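You operate a simulated robot arm through the tools that you are given. There is no shell and no other tool. Be economical: measure what you need, move in short steps, check, and stop when the job is done.

You run a simulated robot arm. Do the job below in one go: nothing can be reset, and whatever is moved stays where it is left.

TASK
The pot saucer has filled up. Tip its water into the watering can and stand the pot back in.
Fine: all of it stays on the cart top; the cart stays braked.

It is judged by the outcome, as a careful person would: the job done as asked, and still so three seconds after it is handed in. It fails if anything else is knocked over, pushed out of place, dropped, spilled or broken.

THE ROBOT
A 7-joint arm with a two-finger parallel gripper, fixed in place. Base frame: the origin is at the foot of the arm, x ahead of it, y to its left, z up. Units: mm, rad, N and s.
With the tool pointing down near the work surface it reaches from about 360 to 780 mm from the base axis. Its first joint turns from -2.897 to 2.897 rad. Payload 3.91 kg.
The TCP is the grasp point between the finger pads, 30 mm short of the fingertips. In the tool frame z runs along the fingers and y along their closing line. Largest opening 110 mm; finger width 20, thickness 10; the body of the gripper, 48 by 112 mm, starts 55 mm behind the TCP.
Orientation is told as [roll, pitch, yaw] about the base's x, y, z axes, in that order, counted from this pose: with the fingers straight down and closing along the base's y, the tool's x points along the base's -x, its y along +y and its z along -z.

THE INTERFACE
- The arm moves only by the tool apply_moves. Its argument "steps" is a list that holds one entry, the list of rows, each a list of 7 numbers: the shift along the tool's x, y, z in units of 500 mm (1.0 is 500 mm), then the turn, a rotation vector about the tool's x, y, z in units of 90 degrees (1.0 is 90 degrees), then the opening, from 0 (shut) to 1 (fully open). In form: [[[x, y, z, ax, ay, az, hand], ...]]. A call has 1 to 12 rows; each row is the pose to reach, as a shift and turn from the pose commanded when the call began, along the tool's axes at that moment. A call with a number of a shift or a turn outside -1 to 1 is refused whole. Rows are played at 5 a second. More than 50 mm and 0.15 rad between two rows, or a gripper value outside its range, and nothing of the call is played. A pose out of reach is approached as far as the arm can. The call stops where the force on the tool passes 40 N (or 10 N more than at its start, if that is more) or the arm is blocked; 0.2 s more then pass. Each finger travels about 153 mm/s and halts on what it meets, pressing with about 32 N; the grip force reading is that of the motor and also rises with nothing between the fingers. The clock runs only during rows and for 0.2 s after the last one: add rows that repeat a pose to give the fingers time. It gives the time, the measured TCP pose, the force on the tool (base axes), the opening and the grip force at its end, in the units of the frame above (readings bear some noise).
- Cameras (640 x 400 px; columns grow to the right, rows downward): "scene" is fixed at [400.9, 650.1, 1597.9]; the picture's right is [-0.96, -0.29, 0.00], its down [-0.24, 0.80, -0.55] and it looks along [0.16, -0.53, -0.83] (base axes); focal length 231 px, centre (320, 200). "wrist" rides on the gripper at [-36, 0, -57] in the tool frame; the picture's right is [0.00, -1.00, 0.00], its down [0.97, 0.00, -0.24] and it looks along [0.24, 0.00, 0.97] (tool axes); focal length 218 px, centre (320, 200). There is no depth. A picture from a camera that has moved, and an enlarged one, comes with that camera's place and axes in the base frame and with its lens.
- camera(camera): a new picture of that camera. It takes no simulated time.
- raise_lower(by): slides the trunk up (or, below 0, down) by that many mm; the arm rides with it, the base frame stays. It gives what a move gives, with no picture.
- zoom(camera, box): a new picture of the part [left, top, right, bottom] of that camera's present view, enlarged. It takes no simulated time.
- sign_off(): hands the job in; it is judged then, once.

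Go step by step. Nothing tells you positions but the pictures and the camera data: compare them with the known pose of the tool, close in by small moves and look again before you grip or let go. The budget is 120 turns and 84 pictures, counting those below and the enlarged ones. Unless the task says otherwise, let go and move clear before handing in, and close with one line.

The tools are called after "Emit:" as a command line: name --argument value ..., lists and objects as JSON in quotes. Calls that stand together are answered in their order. apply_moves: Moves the arm, as the interface text tells. Its arguments: {"type":"object","properties":{"steps":{"type":"array"}},"required":["steps"]} The other tools are called the same way: raise_lower (by) slides the trunk up or down; camera (camera) takes a picture; zoom (camera, box) takes an enlarged picture of a part of a camera's view; sign_off () hands the job in.

At the start:

```text
time_s: 0.0
ee_pos: [350.4, 216.4, 1321.8]
ee_rot: [0.0, 0.001, 0.001]
wrist_force: [-0.4, 0.9, 0.1]
opening: 110.0
finger_force: 0.1
trunk travel left (down, up): [-575.0, 35.0]
```

scene: 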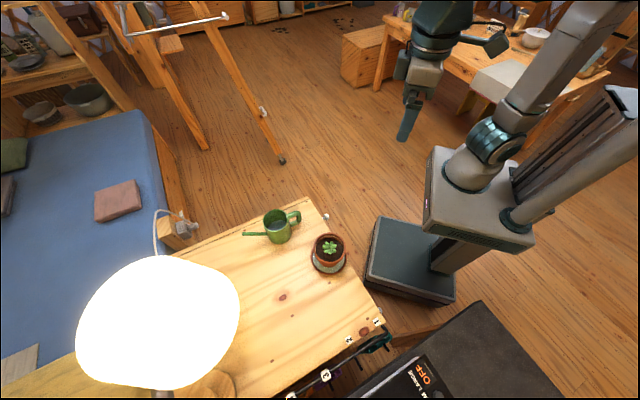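
wrist: 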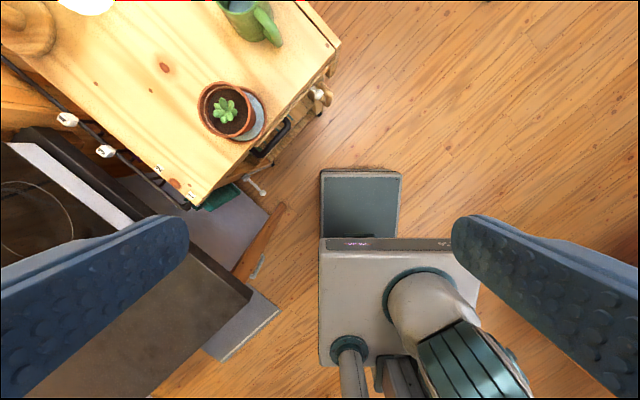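

The pot stands in its saucer at about (455, 390) and the watering can is at about (630, 365). I'll look closer before I move.

Emit:
zoom --camera "scene" --box '[230, 190, 390, 290]'

Emit:
zoom --camera "wrist" --box '[160, 0, 352, 160]'

```text
4.00 times, centred on (310, 240) of scene
camera zoom: at [400.9, 650.1, 1597.9], right [-0.96, -0.29, 0.0], down [-0.24, 0.8, -0.55], along [0.16, -0.53, -0.83], focal length 924 px, centre (360, 40)
```

zoom: 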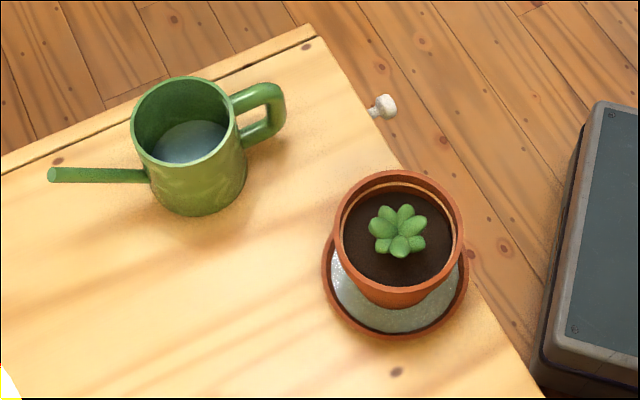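

```text
2.50 times, centred on (256, 80) of wrist
camera zoom: at [385.4, 218.5, 1378.5], right [0.0, -1.0, 0.0], down [-0.97, 0.0, 0.24], along [-0.24, 0.0, -0.97], focal length 546 px, centre (480, 500)
```

zoom: 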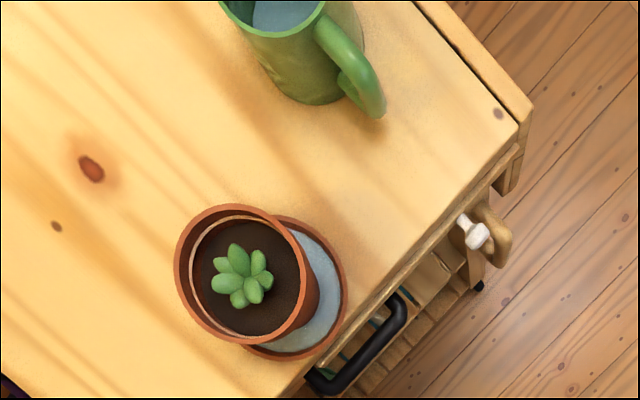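

The pot rim is about 95 mm across and at z of about 950. The saucer is about 120 mm across, near (448, 400), close to the cart's edge. First I'll move above the pot and look.

Emit:
apply_moves --steps '[[[-0.028, 0.0526, 0.0606, 0, 0, 0, 1], [-0.056, 0.105, 0.121, 0, 0, 0, 1], [-0.084, 0.158, 0.182, 0, 0, 0, 1], [-0.112, 0.21, 0.242, 0, 0, 0, 1], [-0.14, 0.263, 0.303, 0, 0, 0, 1], [-0.168, 0.316, 0.363, 0, 0, 0, 1], [-0.196, 0.368, 0.424, 0, 0, 0, 1], [-0.196, 0.368, 0.424, 0, 0, 0, 1]]]'

Emit:
camera --camera "wrist"

Emit:
camera --camera "scene"

```text
time_s: 1.8
ee_pos: [447.5, 401.0, 1108.3]
ee_rot: [0.001, 0.002, -0.002]
wrist_force: [1.4, -0.3, -0.4]
opening: 110.0
finger_force: 0.1
trunk travel left (down, up): [-575.0, 35.0]
```

```text
79 pictures are left
camera wrist: at [483.7, 402.5, 1165.0], right [0.0, -1.0, 0.0], down [-0.97, 0.0, 0.24], along [-0.24, 0.0, -0.97], focal length 218 px, centre (320, 200)
```

wrist: 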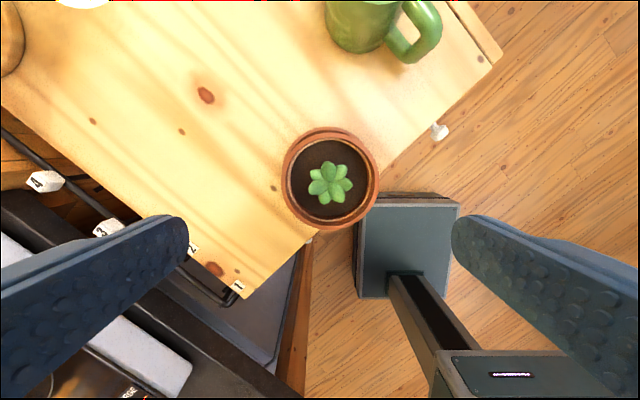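

```text
78 pictures are left
```

scene: 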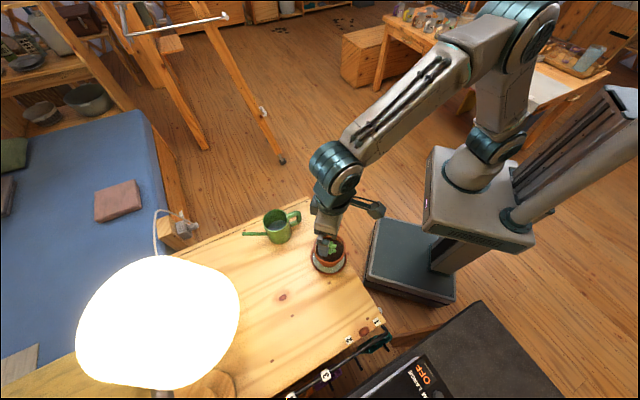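

The rim centre works out at about (451, 393). I'll correct the position, come down to just above the rim and check the finger clearance.

Emit:
apply_moves --steps '[[[-0.006, -0.016, 0.08, 0, 0, 0, 1], [-0.006, -0.016, 0.15, 0, 0, 0, 1], [-0.006, -0.016, 0.21, 0, 0, 0, 1], [-0.006, -0.016, 0.21, 0, 0, 0, 1]]]'

Emit:
camera --camera "wrist"

Emit:
zoom --camera "scene" --box '[250, 190, 410, 290]'

```text
time_s: 2.8
ee_pos: [449.9, 392.8, 1001.8]
ee_rot: [0.0, 0.001, 0.001]
wrist_force: [-0.9, -0.6, 0.3]
opening: 110.0
finger_force: 0.1
trunk travel left (down, up): [-575.0, 35.0]
```

```text
77 pictures are left
camera wrist: at [486.0, 393.9, 1059.4], right [0.0, -1.0, 0.0], down [-0.97, 0.0, 0.24], along [-0.24, 0.0, -0.97], focal length 218 px, centre (320, 200)
```

wrist: 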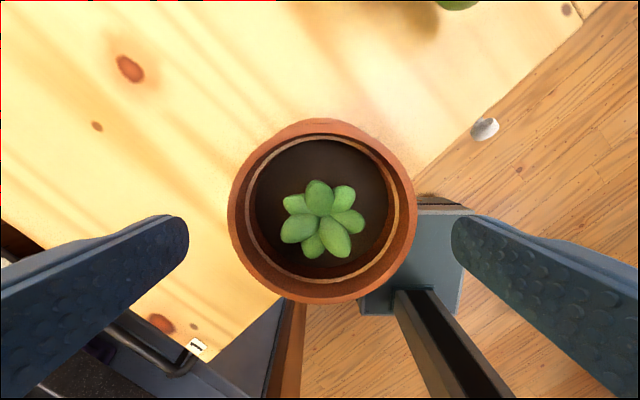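

```text
4.00 times, centred on (330, 240) of scene
camera zoom: at [400.9, 650.1, 1597.9], right [-0.96, -0.29, 0.0], down [-0.24, 0.8, -0.55], along [0.16, -0.53, -0.83], focal length 924 px, centre (280, 40)
```

zoom: 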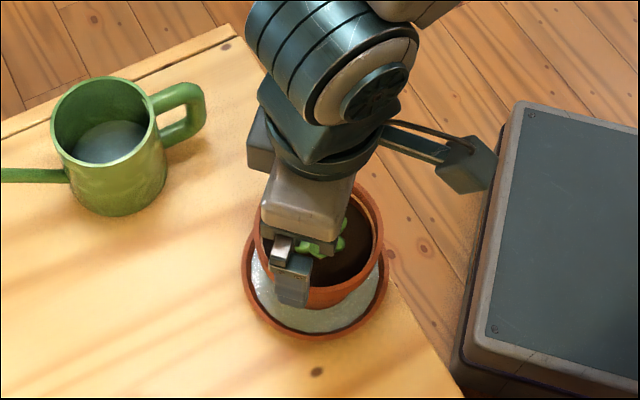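

The fingers straddle the rim evenly, with the centre at (453, 393) and the rim top at about 952. I'll descend and grip the rim.

Emit:
apply_moves --steps '[[[-0.006, 0, 0.06, 0, 0, 0, 1], [-0.006, 0, 0.126, 0, 0, 0, 1], [-0.006, 0, 0.126, 0, 0, 0, 1], [-0.006, 0, 0.126, 0, 0, 0, 0.8], [-0.006, 0, 0.126, 0, 0, 0, 0.6], [-0.006, 0, 0.126, 0, 0, 0, 0.6]]]'

Emit:
zoom --camera "scene" --box '[250, 190, 410, 290]'

```text
time_s: 4.2
ee_pos: [454.8, 394.2, 941.4]
ee_rot: [-0.002, 0.0, 0.002]
wrist_force: [-0.3, -0.7, 2.3]
opening: 92.7
finger_force: 31.9
trunk travel left (down, up): [-575.0, 35.0]
```

```text
4.00 times, centred on (330, 240) of scene
camera zoom: at [400.9, 650.1, 1597.9], right [-0.96, -0.29, 0.0], down [-0.24, 0.8, -0.55], along [0.16, -0.53, -0.83], focal length 924 px, centre (280, 40)
```

zoom: 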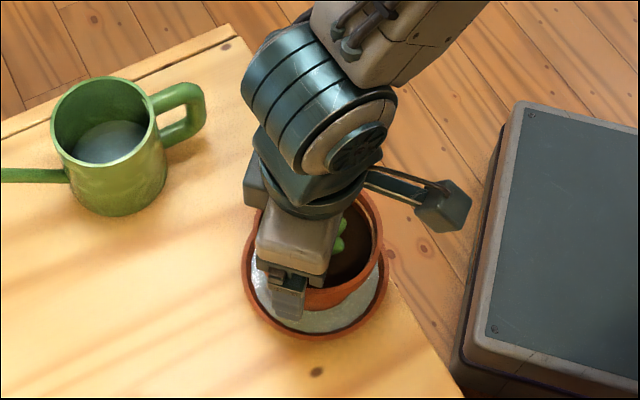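

The grip closed at 92.7 mm. Next is a slow lift.

Emit:
apply_moves --steps '[[[0, 0, -0.02, 0, 0, 0, 0.6], [0, 0, -0.06, 0, 0, 0, 0.6], [0, 0, -0.12, 0, 0, 0, 0.6], [0, 0, -0.18, 0, 0, 0, 0.6], [0, 0, -0.18, 0, 0, 0, 0.6]]]'

Emit:
zoom --camera "scene" --box '[250, 190, 410, 290]'

```text
time_s: 5.4
ee_pos: [453.8, 392.5, 1032.3]
ee_rot: [0.001, 0.0, -0.001]
wrist_force: [0.4, 0.4, -2.9]
opening: 92.7
finger_force: 32.2
trunk travel left (down, up): [-575.0, 35.0]
```

```text
4.00 times, centred on (330, 240) of scene
camera zoom: at [400.9, 650.1, 1597.9], right [-0.96, -0.29, 0.0], down [-0.24, 0.8, -0.55], along [0.16, -0.53, -0.83], focal length 924 px, centre (280, 40)
```

zoom: 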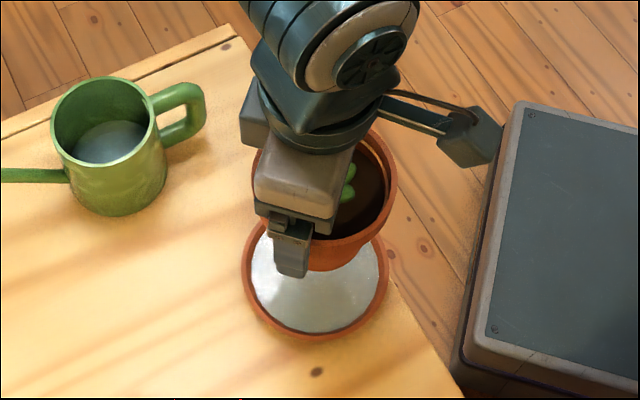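

The pot has lifted clear of the saucer. I'll carry it level to free table at about (395, 550).

Emit:
apply_moves --steps '[[[0.0236, 0.0632, 0, 0, 0, 0, 0.6], [0.0472, 0.1264, 0, 0, 0, 0, 0.6], [0.0708, 0.19, 0, 0, 0, 0, 0.6], [0.0944, 0.253, 0, 0, 0, 0, 0.6], [0.118, 0.316, 0, 0, 0, 0, 0.6], [0.118, 0.316, 0, 0, 0, 0, 0.6]]]'

Emit:
camera --camera "scene"

```text
time_s: 6.8
ee_pos: [392.7, 550.9, 1031.3]
ee_rot: [0.001, -0.002, -0.001]
wrist_force: [-0.8, -0.1, -3.0]
opening: 92.4
finger_force: 32.2
trunk travel left (down, up): [-575.0, 35.0]
```

```text
73 pictures are left
```

scene: 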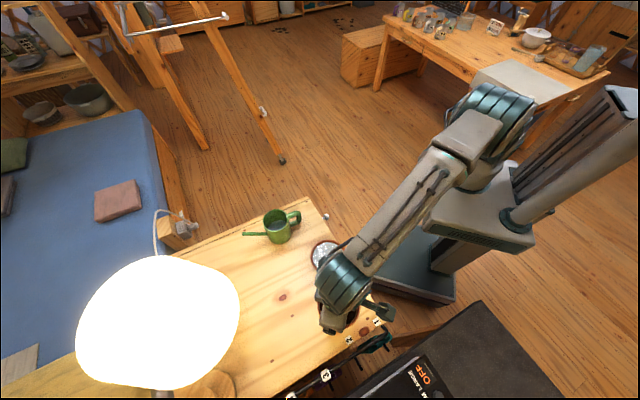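

The spot is clear. I'll lower the pot to just above the table.

Emit:
apply_moves --steps '[[[0, 0, 0.06, 0, 0, 0, 0.6], [0, 0, 0.12, 0, 0, 0, 0.6], [0, 0, 0.16, 0, 0, 0, 0.6], [0, 0, 0.178, 0, 0, 0, 0.6], [0, 0, 0.178, 0, 0, 0, 0.6]]]'

Emit:
camera --camera "scene"

Emit:
apply_moves --steps '[[[0, 0, 0.004, 0, 0, 0, 0.6], [0, 0, 0.006, 0, 0, 0, 0.6], [0, 0, 0.006, 0, 0, 0, 0.6]]]'

```text
time_s: 8.0
ee_pos: [395.1, 553.2, 942.4]
ee_rot: [0.0, 0.001, 0.002]
wrist_force: [-0.5, -0.5, -3.0]
opening: 92.6
finger_force: 31.8
trunk travel left (down, up): [-575.0, 35.0]
```

```text
72 pictures are left
```

scene: 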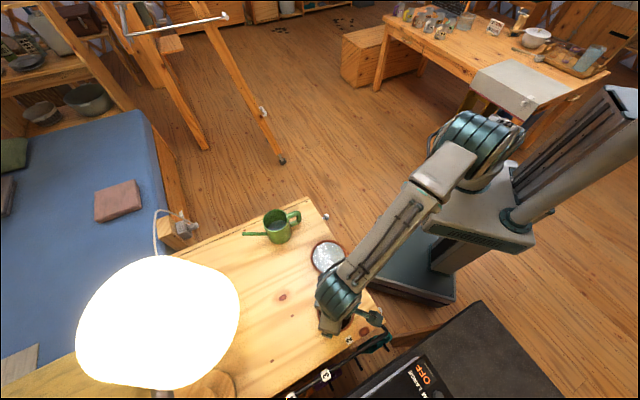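

```text
time_s: 8.8
ee_pos: [393.8, 552.5, 938.9]
ee_rot: [0.0, -0.001, 0.002]
wrist_force: [-0.3, -0.4, -3.0]
opening: 92.4
finger_force: 31.7
trunk travel left (down, up): [-575.0, 35.0]
```

There's no contact yet, so I'll keep going in small steps.

Emit:
apply_moves --steps '[[[0, 0, 0.004, 0, 0, 0, 0.6], [0, 0, 0.006, 0, 0, 0, 0.6], [0, 0, 0.006, 0, 0, 0, 0.6]]]'

```text
time_s: 9.6
ee_pos: [393.7, 552.3, 935.6]
ee_rot: [0.001, 0.0, -0.001]
wrist_force: [0.7, 0.9, 1.2]
opening: 92.6
finger_force: 31.6
trunk travel left (down, up): [-575.0, 35.0]
```

The pot has touched down, since the force reading turned upward. I'll release it and rise straight up.

Emit:
apply_moves --steps '[[[0, 0, 0, 0, 0, 0, 0.9], [0, 0, 0, 0, 0, 0, 1], [0, 0, 0, 0, 0, 0, 1], [0, 0, -0.06, 0, 0, 0, 1], [0, 0, -0.14, 0, 0, 0, 1], [0, 0, -0.22, 0, 0, 0, 1], [0, 0, -0.3, 0, 0, 0, 1], [0, 0, -0.3, 0, 0, 0, 1]]]'

Emit:
camera --camera "wrist"

Emit:
zoom --camera "scene" --box '[270, 215, 350, 265]'

```text
time_s: 11.4
ee_pos: [395.5, 552.9, 1083.9]
ee_rot: [-0.001, -0.001, 0.0]
wrist_force: [-1.3, -0.5, -0.4]
opening: 110.0
finger_force: 0.1
trunk travel left (down, up): [-575.0, 35.0]
```

```text
71 pictures are left
camera wrist: at [431.2, 553.5, 1142.1], right [0.0, -1.0, 0.0], down [-0.97, 0.0, 0.24], along [-0.24, 0.0, -0.97], focal length 218 px, centre (320, 200)
```

wrist: 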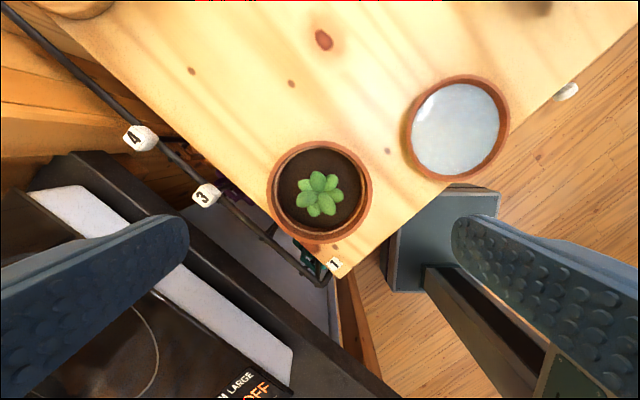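

```text
8.00 times, centred on (310, 240) of scene
camera zoom: at [400.9, 650.1, 1597.9], right [-0.96, -0.29, 0.0], down [-0.24, 0.8, -0.55], along [0.16, -0.53, -0.83], focal length 1848 px, centre (400, -120)
```

zoom: 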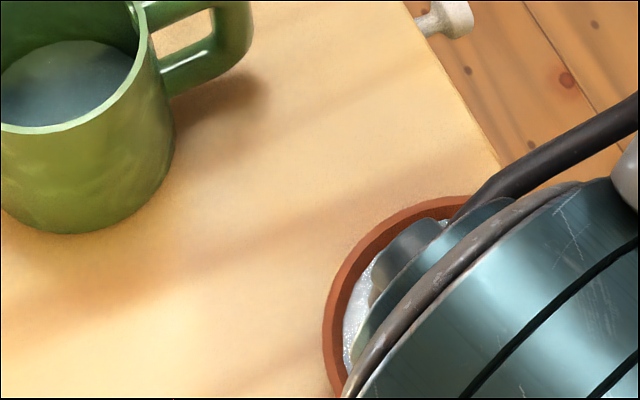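

The pot stands safely on the table and the saucer is uncovered, centred near (452, 395). I plan to pinch the saucer's far rim, lift it level, and tip it toward the base so the near lip pours into the can. I'll turn the hand radial and move above the far rim.

Emit:
apply_moves --steps '[[[-0.033, -0.04, 0.02, 0, 0, 0.0905, 1], [-0.067, -0.081, 0.05, 0, 0, 0.181, 0.8], [-0.1, -0.121, 0.08, 0, 0, 0.2715, 0.6], [-0.133, -0.161, 0.11, 0, 0, 0.362, 0.4], [-0.167, -0.202, 0.14, 0, 0, 0.4525, 0.3], [-0.2, -0.242, 0.168, 0, 0, 0.543, 0.3], [-0.2, -0.242, 0.168, 0, 0, 0.543, 0.3]]]'

Emit:
camera --camera "wrist"

Emit:
zoom --camera "scene" --box '[250, 190, 410, 290]'

```text
time_s: 13.0
ee_pos: [496.2, 432.0, 1003.3]
ee_rot: [0.0, 0.0, -0.854]
wrist_force: [-0.1, 0.0, 0.1]
opening: 33.4
finger_force: 0.1
trunk travel left (down, up): [-575.0, 35.0]
```

```text
69 pictures are left
camera wrist: at [518.8, 405.2, 1061.1], right [-0.75, -0.66, 0.0], down [-0.64, 0.73, 0.24], along [-0.16, 0.18, -0.97], focal length 218 px, centre (320, 200)
```

wrist: 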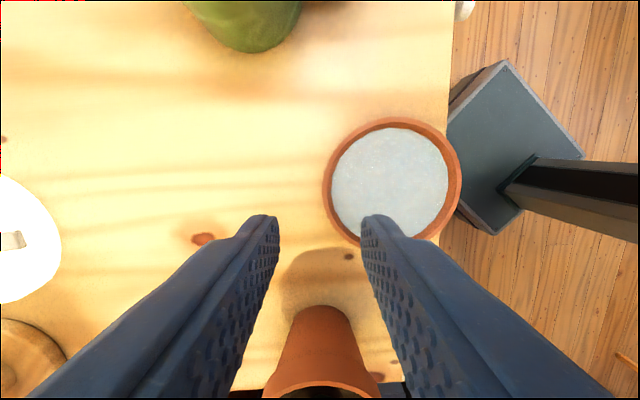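

```text
4.00 times, centred on (330, 240) of scene
camera zoom: at [400.9, 650.1, 1597.9], right [-0.96, -0.29, 0.0], down [-0.24, 0.8, -0.55], along [0.16, -0.53, -0.83], focal length 924 px, centre (280, 40)
```

zoom: 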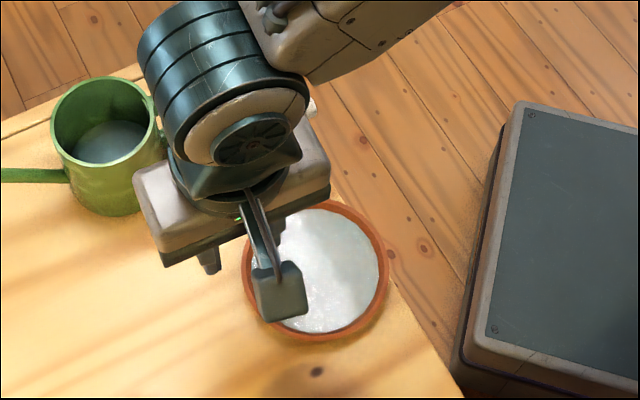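

The saucer centre is about (452, 393). I'll lower until the fingertips are just above the rim, then look again to centre on the wall.

Emit:
apply_moves --steps '[[[0, -0.006, 0.07, 0, 0, 0, 0.3], [0, -0.006, 0.14, 0, 0, 0, 0.3], [0, -0.006, 0.158, 0, 0, 0, 0.3], [0, -0.006, 0.158, 0, 0, 0, 0.3]]]'

Emit:
camera --camera "wrist"

Emit:
zoom --camera "scene" --box '[290, 215, 370, 265]'

```text
time_s: 14.0
ee_pos: [491.5, 427.9, 923.4]
ee_rot: [-0.001, 0.0, -0.853]
wrist_force: [0.5, -0.1, -0.6]
opening: 32.8
finger_force: 0.0
trunk travel left (down, up): [-575.0, 35.0]
```

```text
67 pictures are left
camera wrist: at [515.6, 402.5, 980.6], right [-0.75, -0.66, 0.0], down [-0.64, 0.73, 0.24], along [-0.16, 0.18, -0.97], focal length 218 px, centre (320, 200)
```

wrist: 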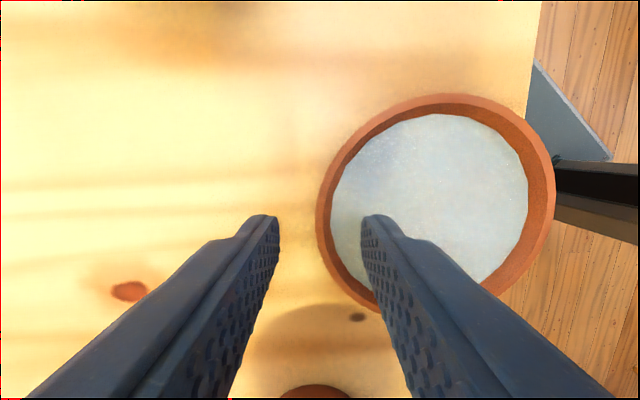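

```text
8.00 times, centred on (330, 240) of scene
camera zoom: at [400.9, 650.1, 1597.9], right [-0.96, -0.29, 0.0], down [-0.24, 0.8, -0.55], along [0.16, -0.53, -0.83], focal length 1848 px, centre (240, -120)
```

zoom: 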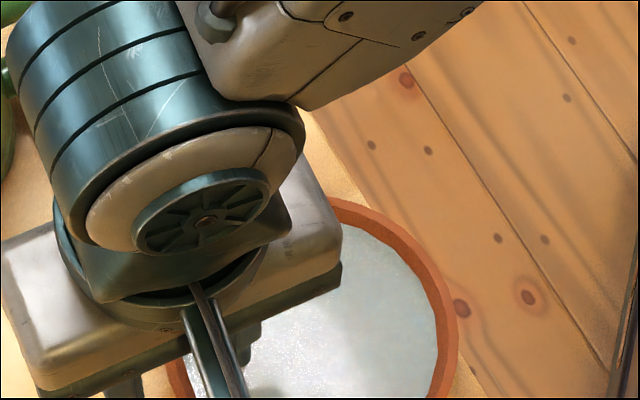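

The rim top is at about 876. The hand sits about 7 mm off the diameter line, so I'll correct that and lower the fingers around the wall.

Emit:
apply_moves --steps '[[[-0.0134, -0.003, 0, 0, 0, 0, 0.3], [-0.0134, -0.003, 0.03, 0, 0, 0, 0.3], [-0.0134, -0.003, 0.048, 0, 0, 0, 0.3], [-0.0134, -0.003, 0.048, 0, 0, 0, 0.3]]]'

Emit:
camera --camera "wrist"

Emit:
apply_moves --steps '[[[0, 0, 0.003, 0, 0, 0, 0.3], [0, 0, 0.004, 0, 0, 0, 0.3], [0, 0, 0.004, 0, 0, 0, 0.3]]]'

```text
time_s: 15.0
ee_pos: [494.9, 423.0, 898.6]
ee_rot: [-0.001, -0.001, -0.852]
wrist_force: [0.8, -0.1, 0.1]
opening: 32.9
finger_force: 0.1
trunk travel left (down, up): [-575.0, 35.0]
```

```text
65 pictures are left
camera wrist: at [518.7, 396.8, 956.4], right [-0.75, -0.66, 0.0], down [-0.64, 0.73, 0.24], along [-0.16, 0.18, -0.97], focal length 218 px, centre (320, 200)
```

wrist: 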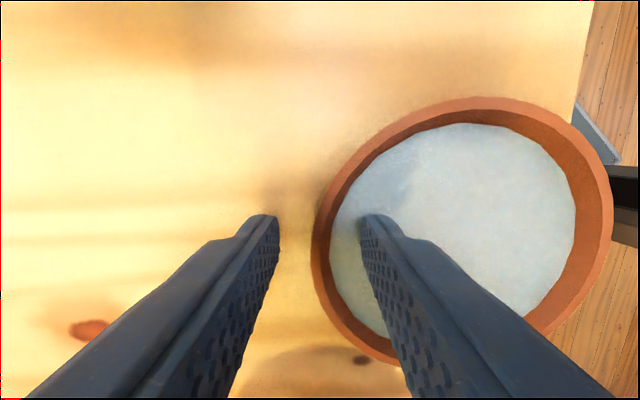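

```text
time_s: 15.8
ee_pos: [495.1, 422.4, 897.4]
ee_rot: [0.0, 0.001, -0.853]
wrist_force: [0.1, 1.3, -0.8]
opening: 32.9
finger_force: 0.1
trunk travel left (down, up): [-575.0, 35.0]
```

The wall is centred between the fingers. I'll go down 2 mm more and check for contact with the floor.

Emit:
apply_moves --steps '[[[0, 0, 0.002, 0, 0, 0, 0.3], [0, 0, 0.004, 0, 0, 0, 0.3], [0, 0, 0.004, 0, 0, 0, 0.3]]]'

```text
time_s: 16.6
ee_pos: [495.2, 422.6, 896.0]
ee_rot: [0.001, 0.0, -0.852]
wrist_force: [0.1, 1.2, 0.2]
opening: 33.1
finger_force: 0.2
trunk travel left (down, up): [-575.0, 35.0]
```

Emit:
apply_moves --steps '[[[0, 0, 0.002, 0, 0, 0, 0.3], [0, 0, 0.002, 0, 0, 0, 0.3]]]'

```text
time_s: 17.2
ee_pos: [496.6, 423.0, 895.1]
ee_rot: [0.001, 0.0, -0.851]
wrist_force: [-0.5, 0.2, 6.1]
opening: 33.0
finger_force: 0.3
trunk travel left (down, up): [-575.0, 35.0]
```

That touched the saucer floor, so I'll back off 1 mm and close on the wall.

Emit:
apply_moves --steps '[[[0, 0, -0.0025, 0, 0, 0, 0.3], [0, 0, -0.0025, 0, 0, 0, 0.22], [0, 0, -0.0025, 0, 0, 0, 0.15], [0, 0, -0.0025, 0, 0, 0, 0.1], [0, 0, -0.0025, 0, 0, 0, 0.06], [0, 0, -0.0025, 0, 0, 0, 0.02], [0, 0, -0.0025, 0, 0, 0, 0.0], [0, 0, -0.0025, 0, 0, 0, 0.0]]]'

Emit:
camera --camera "wrist"

```text
time_s: 19.0
ee_pos: [496.1, 424.0, 896.9]
ee_rot: [0.001, 0.001, -0.852]
wrist_force: [-0.1, 0.9, 2.9]
opening: 4.2
finger_force: 32.6
trunk travel left (down, up): [-575.0, 35.0]
```

```text
64 pictures are left
camera wrist: at [519.1, 397.0, 952.9], right [-0.75, -0.66, 0.0], down [-0.64, 0.73, 0.24], along [-0.16, 0.18, -0.97], focal length 218 px, centre (320, 200)
```

wrist: 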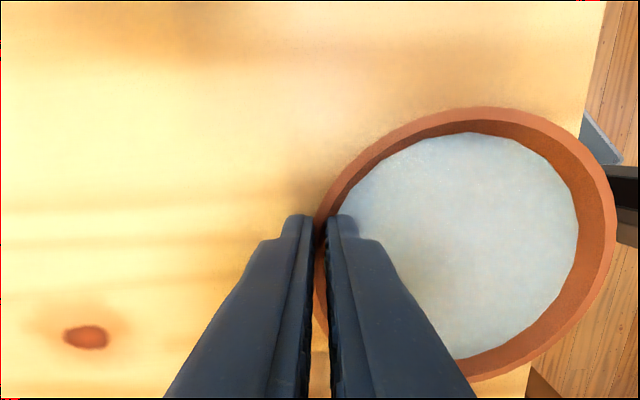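

The wall is gripped at 4.2 mm thick. I'll do a small test lift to see if the saucer stays level.

Emit:
apply_moves --steps '[[[0, 0, -0.004, 0, 0, 0, 0], [0, 0, -0.01, 0, 0, 0, 0], [0, 0, -0.016, 0, 0, 0, 0], [0, 0, -0.02, 0, 0, 0, 0], [0, 0, -0.02, 0, 0, 0, 0]]]'

Emit:
camera --camera "wrist"

Emit:
zoom --camera "scene" --box '[290, 215, 370, 265]'

```text
time_s: 20.2
ee_pos: [494.8, 422.0, 905.0]
ee_rot: [0.001, 0.002, -0.852]
wrist_force: [0.2, -0.7, 3.0]
opening: 2.6
finger_force: 32.0
trunk travel left (down, up): [-575.0, 35.0]
```

```text
63 pictures are left
camera wrist: at [518.7, 396.3, 962.5], right [-0.75, -0.66, 0.0], down [-0.64, 0.73, 0.24], along [-0.16, 0.18, -0.97], focal length 218 px, centre (320, 200)
```

wrist: 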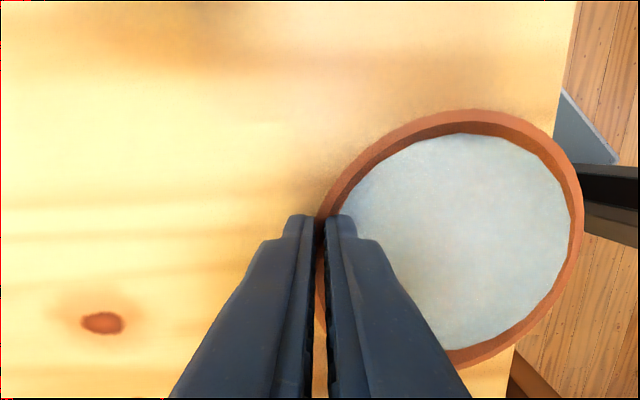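

```text
8.00 times, centred on (330, 240) of scene
camera zoom: at [400.9, 650.1, 1597.9], right [-0.96, -0.29, 0.0], down [-0.24, 0.8, -0.55], along [0.16, -0.53, -0.83], focal length 1848 px, centre (240, -120)
```

zoom: 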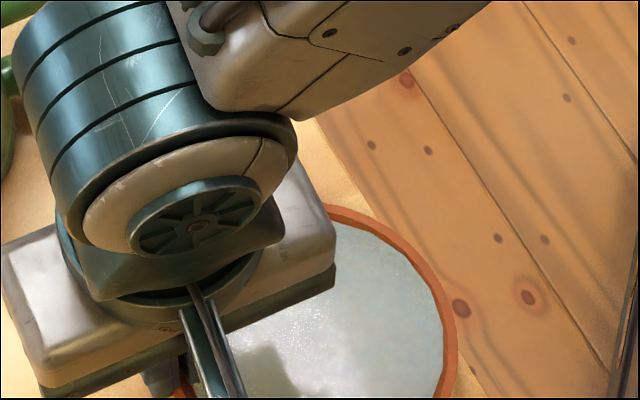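

On lifting, the opening fell from 4.2 to 2.6 mm and the far side seems to sag, so the pads are swivelling onto a sloped wall. I'll set it back down before anything spills.

Emit:
apply_moves --steps '[[[0, 0, 0.004, 0, 0, 0, 0], [0, 0, 0.01, 0, 0, 0, 0], [0, 0, 0.016, 0, 0, 0, 0], [0, 0, 0.016, 0, 0, 0, 0], [0, 0, 0.016, 0, 0, 0, 0.05], [0, 0, 0.016, 0, 0, 0, 0.1], [0, 0, 0.016, 0, 0, 0, 0.2], [0, 0, 0.016, 0, 0, 0, 0.2]]]'

Emit:
zoom --camera "wrist" --box '[280, 90, 640, 400]'

```text
time_s: 22.0
ee_pos: [496.0, 423.0, 896.8]
ee_rot: [0.001, -0.001, -0.852]
wrist_force: [0.5, 0.0, -0.5]
opening: 22.1
finger_force: 0.0
trunk travel left (down, up): [-575.0, 35.0]
```

```text
1.29 times, centred on (460, 245) of wrist
camera zoom: at [519.3, 395.9, 954.0], right [-0.75, -0.66, 0.0], down [-0.64, 0.73, 0.24], along [-0.16, 0.18, -0.97], focal length 282 px, centre (139, 142)
```

zoom: 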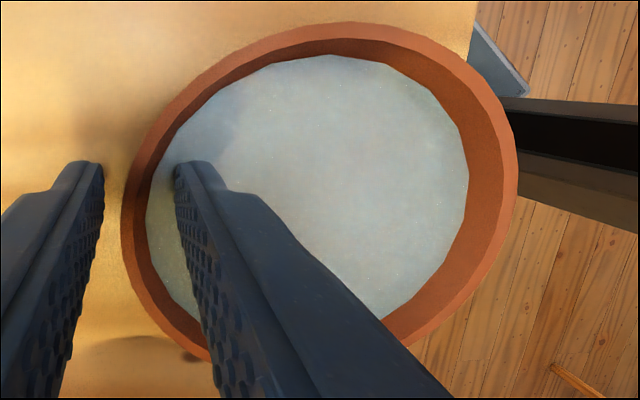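

The saucer is back flat with its water intact. The wall flares, so I'll tilt the hand about 12° outward to lie flat along it, and check the gap from just above.

Emit:
apply_moves --steps '[[[0, 0, -0.03, 0, 0, 0, 0.2], [0, 0.007, -0.03, 0.0665, 0, 0, 0.2], [0, 0.0134, -0.03, 0.133, 0, 0, 0.15], [0, 0.0134, -0.01, 0.133, 0, 0, 0.15], [0, 0.0134, -0.01, 0.133, 0, 0, 0.15]]]'

Emit:
zoom --camera "wrist" --box '[240, 100, 480, 250]'

Emit:
zoom --camera "scene" --box '[270, 205, 350, 255]'

```text
time_s: 23.2
ee_pos: [501.3, 427.5, 901.4]
ee_rot: [-0.208, -0.001, -0.851]
wrist_force: [0.2, -0.4, -0.6]
opening: 16.4
finger_force: 0.1
trunk travel left (down, up): [-575.0, 35.0]
```

```text
2.67 times, centred on (360, 175) of wrist
camera zoom: at [533.8, 408.8, 958.0], right [-0.74, -0.64, 0.21], down [-0.6, 0.76, 0.23], along [-0.31, 0.05, -0.95], focal length 582 px, centre (213, 267)
```

zoom: 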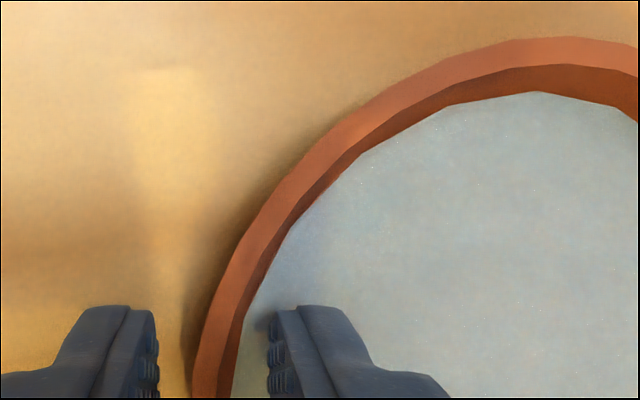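

```text
8.00 times, centred on (310, 230) of scene
camera zoom: at [400.9, 650.1, 1597.9], right [-0.96, -0.29, 0.0], down [-0.24, 0.8, -0.55], along [0.16, -0.53, -0.83], focal length 1848 px, centre (400, -40)
```

zoom: 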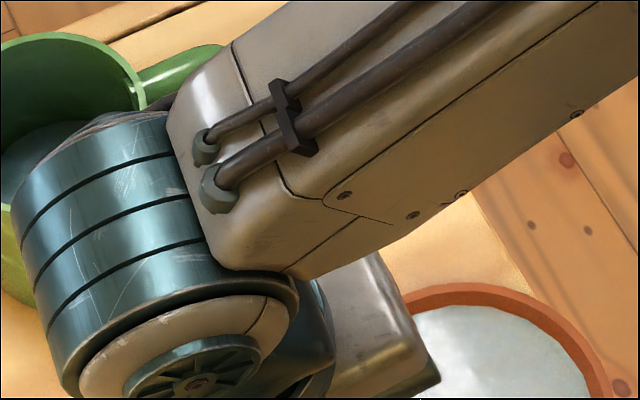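

The pads now lie along the wall with it centred between them. I'll lower straight down and grip.

Emit:
apply_moves --steps '[[[0, 0.0016, 0.0076, 0, 0, 0, 0.15], [0, 0.0028, 0.0132, 0, 0, 0, 0.15], [0, 0.0028, 0.0132, 0, 0, 0, 0.15]]]'

Emit:
apply_moves --steps '[[[0, 0.0004, 0.002, 0, 0, 0, 0.15], [0, 0.0004, 0.002, 0, 0, 0, 0.15]]]'

```text
time_s: 24.0
ee_pos: [500.4, 428.3, 896.1]
ee_rot: [-0.209, -0.002, -0.853]
wrist_force: [0.2, -0.5, -0.1]
opening: 16.4
finger_force: 0.1
trunk travel left (down, up): [-575.0, 35.0]
```

```text
time_s: 24.6
ee_pos: [500.4, 427.3, 895.6]
ee_rot: [-0.208, 0.0, -0.851]
wrist_force: [0.1, 0.3, 0.7]
opening: 16.5
finger_force: 0.1
trunk travel left (down, up): [-575.0, 35.0]
```

Emit:
apply_moves --steps '[[[0, 0, 0, 0, 0, 0, 0.1], [0, 0.0003, 0.0014, 0, 0, 0, 0.08], [0, 0.0003, 0.0014, 0, 0, 0, 0.05], [0, 0.0003, 0.0014, 0, 0, 0, 0.02], [0, 0.0003, 0.0014, 0, 0, 0, 0], [0, 0.0003, 0.0014, 0, 0, 0, 0]]]'

Emit:
camera --camera "wrist"

```text
time_s: 26.0
ee_pos: [499.7, 427.6, 894.1]
ee_rot: [-0.21, 0.0, -0.852]
wrist_force: [-0.6, 0.2, 1.2]
opening: 1.8
finger_force: 31.8
trunk travel left (down, up): [-575.0, 35.0]
```

```text
58 pictures are left
camera wrist: at [532.8, 409.2, 950.2], right [-0.74, -0.64, 0.21], down [-0.6, 0.76, 0.23], along [-0.31, 0.05, -0.95], focal length 218 px, centre (320, 200)
```

wrist: 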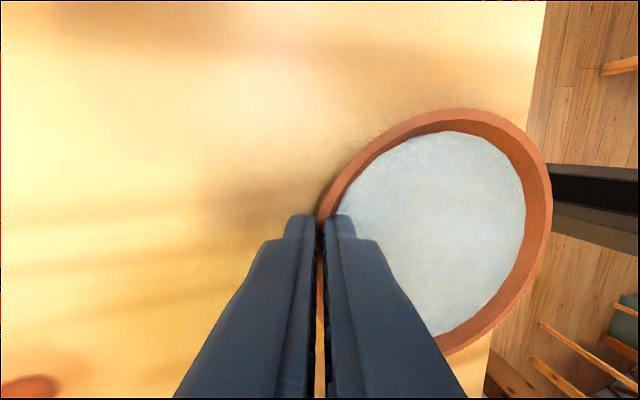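

The opening is now 1.8 mm, so the pads sit flat on the wall. I'll test lift again.

Emit:
apply_moves --steps '[[[0, -0.0008, -0.004, 0, 0, 0, 0], [0, -0.0017, -0.008, 0, 0, 0, 0], [0, -0.0025, -0.012, 0, 0, 0, 0], [0, -0.0033, -0.0157, 0, 0, 0, 0], [0, -0.0033, -0.0157, 0, 0, 0, 0]]]'

Emit:
camera --camera "wrist"

Emit:
zoom --camera "scene" --box '[290, 215, 370, 265]'

```text
time_s: 27.2
ee_pos: [500.6, 426.4, 902.5]
ee_rot: [-0.21, 0.0, -0.853]
wrist_force: [0.2, 0.2, -1.3]
opening: 1.8
finger_force: 32.3
trunk travel left (down, up): [-575.0, 35.0]
```

```text
57 pictures are left
camera wrist: at [533.0, 408.3, 958.1], right [-0.74, -0.64, 0.21], down [-0.6, 0.76, 0.23], along [-0.31, 0.05, -0.95], focal length 218 px, centre (320, 200)
```

wrist: 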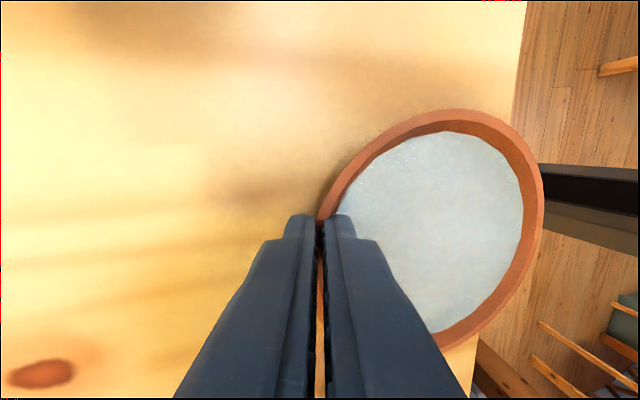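

```text
8.00 times, centred on (330, 240) of scene
camera zoom: at [400.9, 650.1, 1597.9], right [-0.96, -0.29, 0.0], down [-0.24, 0.8, -0.55], along [0.16, -0.53, -0.83], focal length 1848 px, centre (240, -120)
```

zoom: 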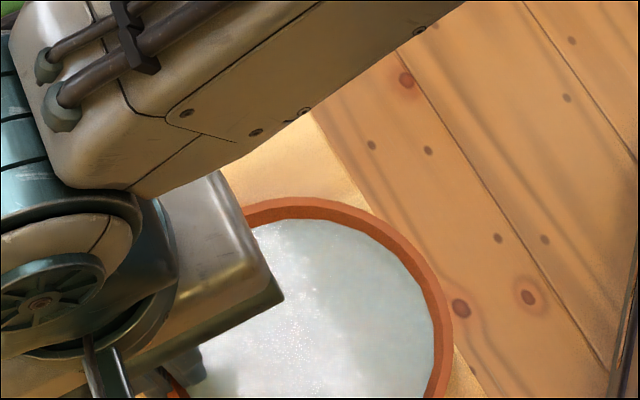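

The saucer is lifting with it, reading about 1.3 N and sagging only about 1.5°. I'll compensate with a small extra tilt, lift 15 mm more, and check that it isn't creeping.

Emit:
apply_moves --steps '[[[0, -0.001, -0.005, 0.006, 0, 0, 0], [0, -0.003, -0.015, 0.012, 0, 0, 0], [0, -0.005, -0.025, 0.017, 0, 0, 0], [0, -0.0062, -0.03, 0.017, 0, 0, 0], [0, -0.0062, -0.03, 0.017, 0, 0, 0]]]'

Emit:
camera --camera "wrist"

Emit:
camera --camera "scene"

```text
time_s: 28.4
ee_pos: [500.7, 426.3, 917.5]
ee_rot: [-0.236, 0.0, -0.851]
wrist_force: [0.2, -0.4, -1.3]
opening: 2.0
finger_force: 31.7
trunk travel left (down, up): [-575.0, 35.0]
```

```text
55 pictures are left
camera wrist: at [534.2, 409.5, 973.0], right [-0.73, -0.64, 0.23], down [-0.6, 0.77, 0.23], along [-0.33, 0.03, -0.94], focal length 218 px, centre (320, 200)
```

wrist: 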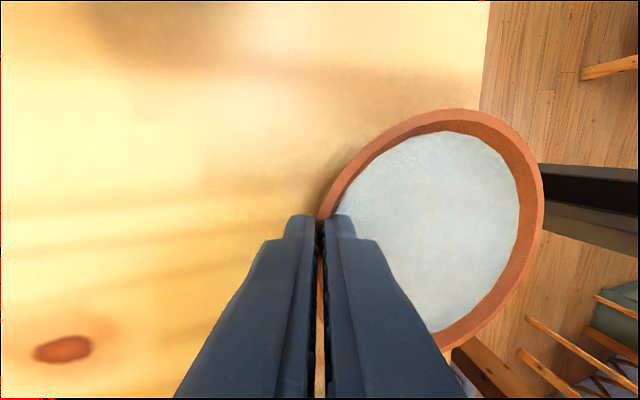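

```text
54 pictures are left
```

scene: 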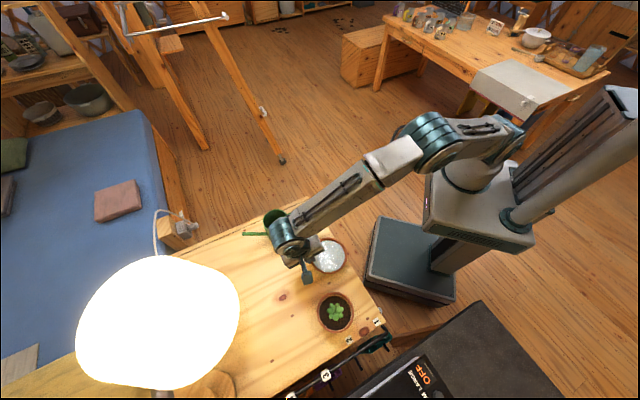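

The saucer is level and held rigidly. A tangential pour fits the arm's reach, so I'll lift higher, then turn the hand about the vertical so the free lip points at about -50°.

Emit:
apply_moves --steps '[[[0, -0.006, -0.025, 0, 0, 0, 0], [0, -0.016, -0.067, 0, 0, 0, 0], [0, -0.028, -0.117, 0, 0, 0, 0], [0, -0.04, -0.166, 0, 0, 0, 0], [0, -0.051, -0.213, 0, 0, 0, 0], [0, -0.059, -0.245, 0, 0, 0, 0], [0, -0.0618, -0.2566, 0, 0, 0, 0], [0, -0.0618, -0.2566, 0, 0, 0, 0]]]'

Emit:
camera --camera "wrist"

```text
time_s: 30.2
ee_pos: [500.7, 427.7, 1049.7]
ee_rot: [-0.236, -0.001, -0.852]
wrist_force: [0.4, -0.7, -1.3]
opening: 1.4
finger_force: 32.4
trunk travel left (down, up): [-575.0, 35.0]
```

```text
53 pictures are left
camera wrist: at [534.2, 409.8, 1105.0], right [-0.73, -0.64, 0.23], down [-0.6, 0.77, 0.23], along [-0.33, 0.03, -0.94], focal length 218 px, centre (320, 200)
```

wrist: 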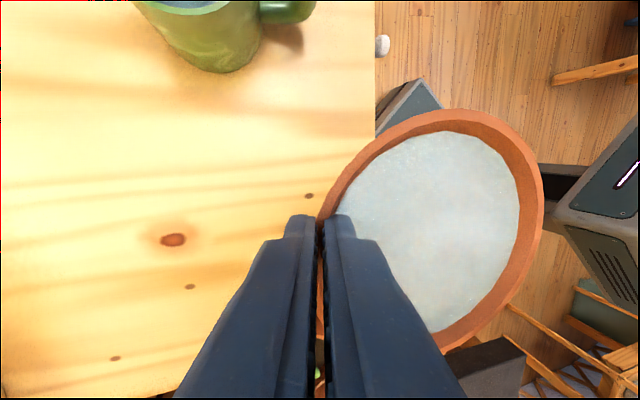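

The grip is stable with no drop in height. Now the level turn about the vertical axis.

Emit:
apply_moves --steps '[[[0, 0, 0, 0, -0.021, -0.0872, 0], [0, 0, 0, 0, -0.042, -0.1744, 0], [0, 0, 0, 0, -0.063, -0.2615, 0], [0, 0, 0, 0, -0.084, -0.3487, 0], [0, 0, 0, 0, -0.105, -0.4359, 0], [0, 0, 0, 0, -0.126, -0.5231, 0], [0, 0, 0, 0, -0.147, -0.6103, 0], [0, 0, 0, 0, -0.168, -0.6974, 0], [0, 0, 0, 0, -0.189, -0.7846, 0], [0, 0, 0, 0, -0.21, -0.8718, 0], [0, 0, 0, 0, -0.231, -0.959, 0], [0, 0, 0, 0, -0.231, -0.959, 0]]]'

Emit:
camera --camera "wrist"

Emit:
camera --camera "scene"

```text
time_s: 32.8
ee_pos: [501.4, 428.4, 1047.6]
ee_rot: [-0.236, 0.001, 0.698]
wrist_force: [-0.6, 0.6, -1.7]
opening: 1.8
finger_force: 31.8
trunk travel left (down, up): [-575.0, 35.0]
```

```text
52 pictures are left
camera wrist: at [519.2, 462.1, 1104.3], right [0.63, -0.74, 0.23], down [-0.78, -0.58, 0.23], along [-0.04, -0.33, -0.94], focal length 218 px, centre (320, 200)
```

wrist: 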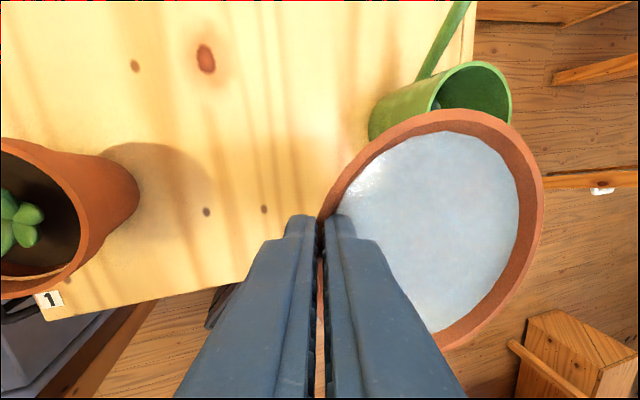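

```text
51 pictures are left
```

scene: 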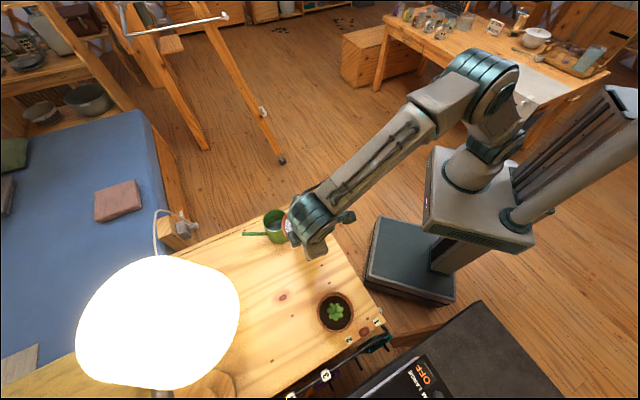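

The turn went cleanly. The can centre now reads about (633, 367), so I'll shift until the free lip is over the can mouth, still high and level.

Emit:
apply_moves --steps '[[[-0.02, -0.002, 0.0005, 0, 0, 0, 0], [-0.055, -0.006, 0.0015, 0, 0, 0, 0], [-0.09, -0.0098, 0.0024, 0, 0, 0, 0], [-0.115, -0.0125, 0.003, 0, 0, 0, 0], [-0.1254, -0.0136, 0.0033, 0, 0, 0, 0], [-0.1254, -0.0136, 0.0033, 0, 0, 0, 0]]]'

Emit:
camera --camera "wrist"

Emit:
zoom --camera "scene" --box '[220, 180, 380, 280]'

```text
time_s: 34.2
ee_pos: [554.2, 461.2, 1049.2]
ee_rot: [-0.237, 0.0, 0.697]
wrist_force: [-0.6, 0.6, -1.5]
opening: 1.8
finger_force: 32.1
trunk travel left (down, up): [-575.0, 35.0]
```

```text
50 pictures are left
camera wrist: at [573.1, 495.5, 1104.9], right [0.62, -0.75, 0.23], down [-0.78, -0.58, 0.23], along [-0.04, -0.33, -0.94], focal length 218 px, centre (320, 200)
```

wrist: 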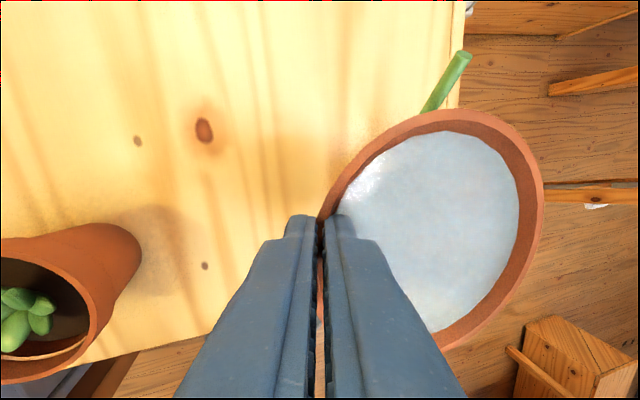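

```text
4.00 times, centred on (300, 230) of scene
camera zoom: at [400.9, 650.1, 1597.9], right [-0.96, -0.29, 0.0], down [-0.24, 0.8, -0.55], along [0.16, -0.53, -0.83], focal length 924 px, centre (400, 80)
```

zoom: 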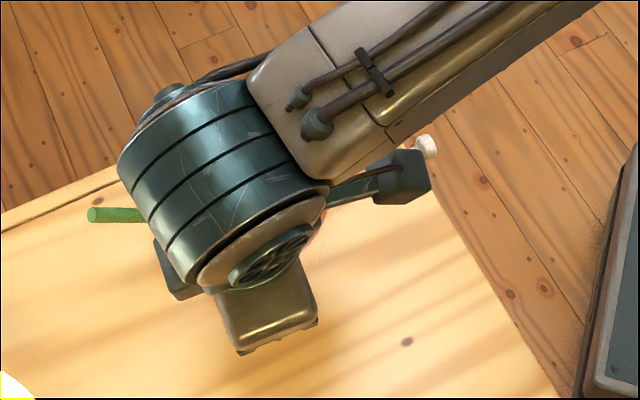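

The can is hidden under the hand. Earlier views average its centre to about (632, 360), which puts the lip inside the mouth. I'll yaw the pour direction to -65° for better reach later, keeping the lip over the can.

Emit:
apply_moves --steps '[[[-0.0138, -0.0027, 0.0006, 0, 0.0097, 0.0405, 0], [-0.0277, -0.0054, 0.0013, 0, 0.0195, 0.081, 0], [-0.0415, -0.0082, 0.002, 0, 0.0292, 0.1215, 0], [-0.0554, -0.0109, 0.0026, 0, 0.039, 0.162, 0], [-0.0554, -0.0109, 0.0026, 0, 0.039, 0.162, 0]]]'

Emit:
camera --camera "wrist"

Emit:
camera --camera "scene"

```text
time_s: 35.4
ee_pos: [578.7, 475.7, 1048.6]
ee_rot: [-0.238, -0.001, 0.434]
wrist_force: [0.2, 0.0, -1.6]
opening: 1.6
finger_force: 31.9
trunk travel left (down, up): [-575.0, 35.0]
```

```text
48 pictures are left
camera wrist: at [605.4, 503.9, 1105.0], right [0.41, -0.88, 0.23], down [-0.9, -0.36, 0.23], along [-0.12, -0.31, -0.94], focal length 218 px, centre (320, 200)
```

wrist: 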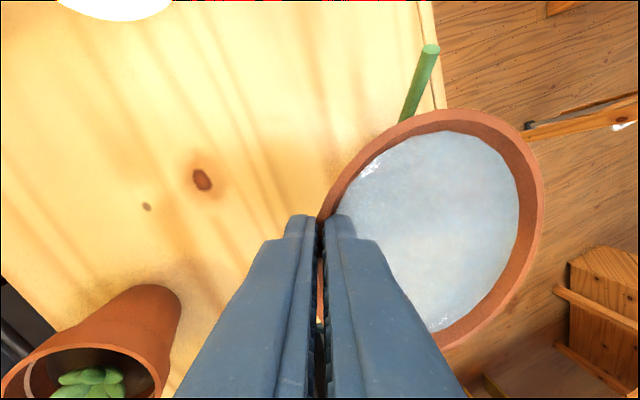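

```text
47 pictures are left
```

scene: 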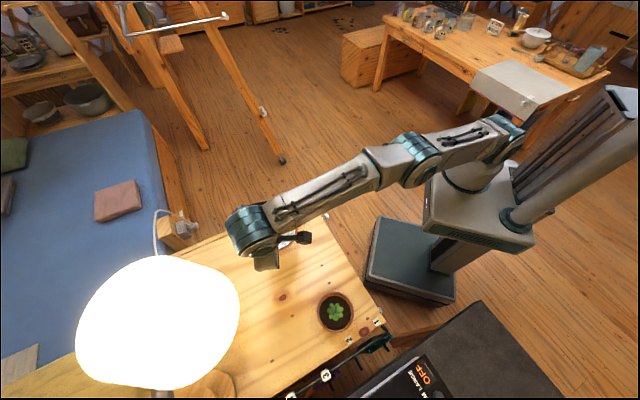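

The spout tip at (712, 428) and the handle at (566, 312) confirm the can centre lies near (632, 362). I'll lower the level saucer so its lip is about 25 mm above the can rim.

Emit:
apply_moves --steps '[[[0, 0.003, 0.0125, 0, 0, 0, 0], [0, 0.0066, 0.0272, 0, 0, 0, 0], [0, 0.0105, 0.0435, 0, 0, 0, 0], [0, 0.0131, 0.0544, 0, 0, 0, 0], [0, 0.0131, 0.0544, 0, 0, 0, 0]]]'

Emit:
zoom --camera "scene" --box '[220, 190, 348, 270]'

Emit:
camera --camera "wrist"

```text
time_s: 36.6
ee_pos: [578.0, 475.4, 1020.5]
ee_rot: [-0.236, 0.001, 0.435]
wrist_force: [-1.7, 0.8, -1.3]
opening: 1.7
finger_force: 31.7
trunk travel left (down, up): [-575.0, 35.0]
```

```text
5.00 times, centred on (284, 230) of scene
camera zoom: at [400.9, 650.1, 1597.9], right [-0.96, -0.29, 0.0], down [-0.24, 0.8, -0.55], along [0.16, -0.53, -0.83], focal length 1155 px, centre (500, 50)
```

zoom: 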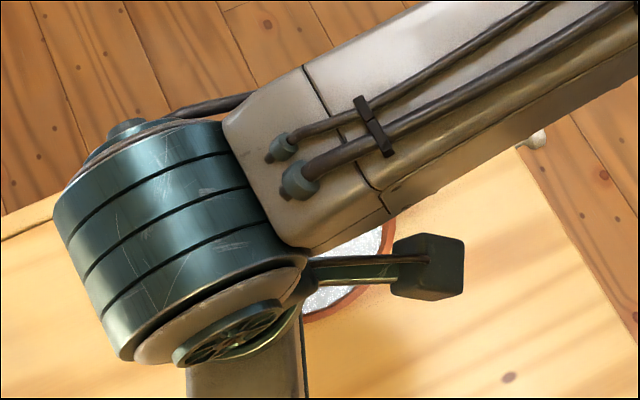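

```text
45 pictures are left
camera wrist: at [604.4, 503.8, 1076.3], right [0.41, -0.88, 0.23], down [-0.9, -0.36, 0.23], along [-0.12, -0.31, -0.94], focal length 218 px, centre (320, 200)
```

wrist: 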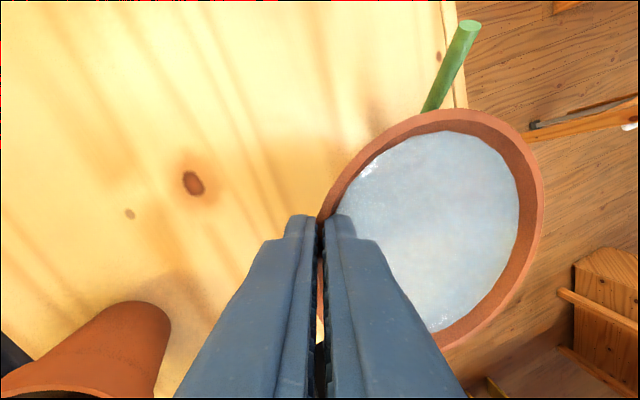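

Emit:
zoom --camera "wrist" --box '[400, 80, 592, 200]'

Emit:
zoom --camera "wrist" --box '[420, 180, 612, 300]'

```text
3.33 times, centred on (496, 140) of wrist
camera zoom: at [604.4, 503.8, 1076.3], right [0.41, -0.88, 0.23], down [-0.9, -0.36, 0.23], along [-0.12, -0.31, -0.94], focal length 728 px, centre (-267, 400)
```

zoom: 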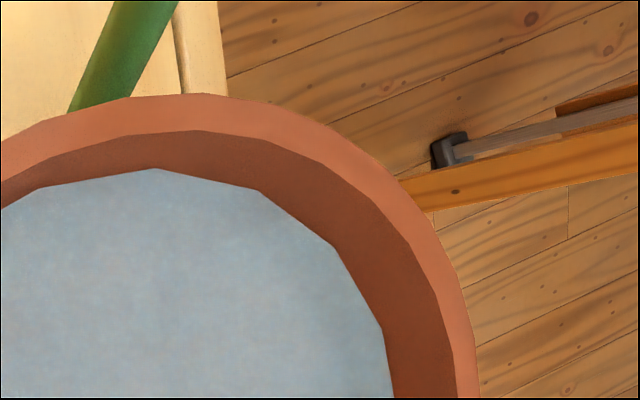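

```text
3.33 times, centred on (516, 240) of wrist
camera zoom: at [604.4, 503.8, 1076.3], right [0.41, -0.88, 0.23], down [-0.9, -0.36, 0.23], along [-0.12, -0.31, -0.94], focal length 728 px, centre (-333, 67)
```

zoom: 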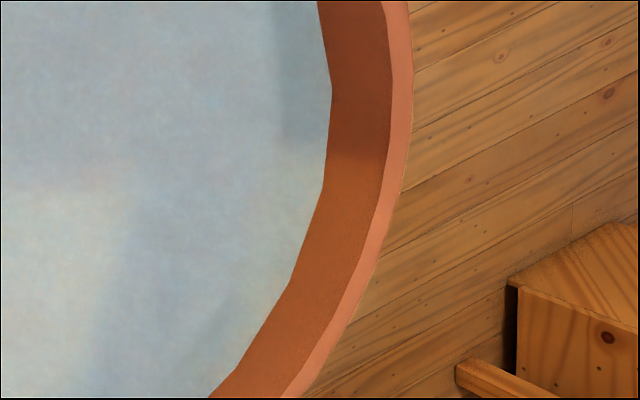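

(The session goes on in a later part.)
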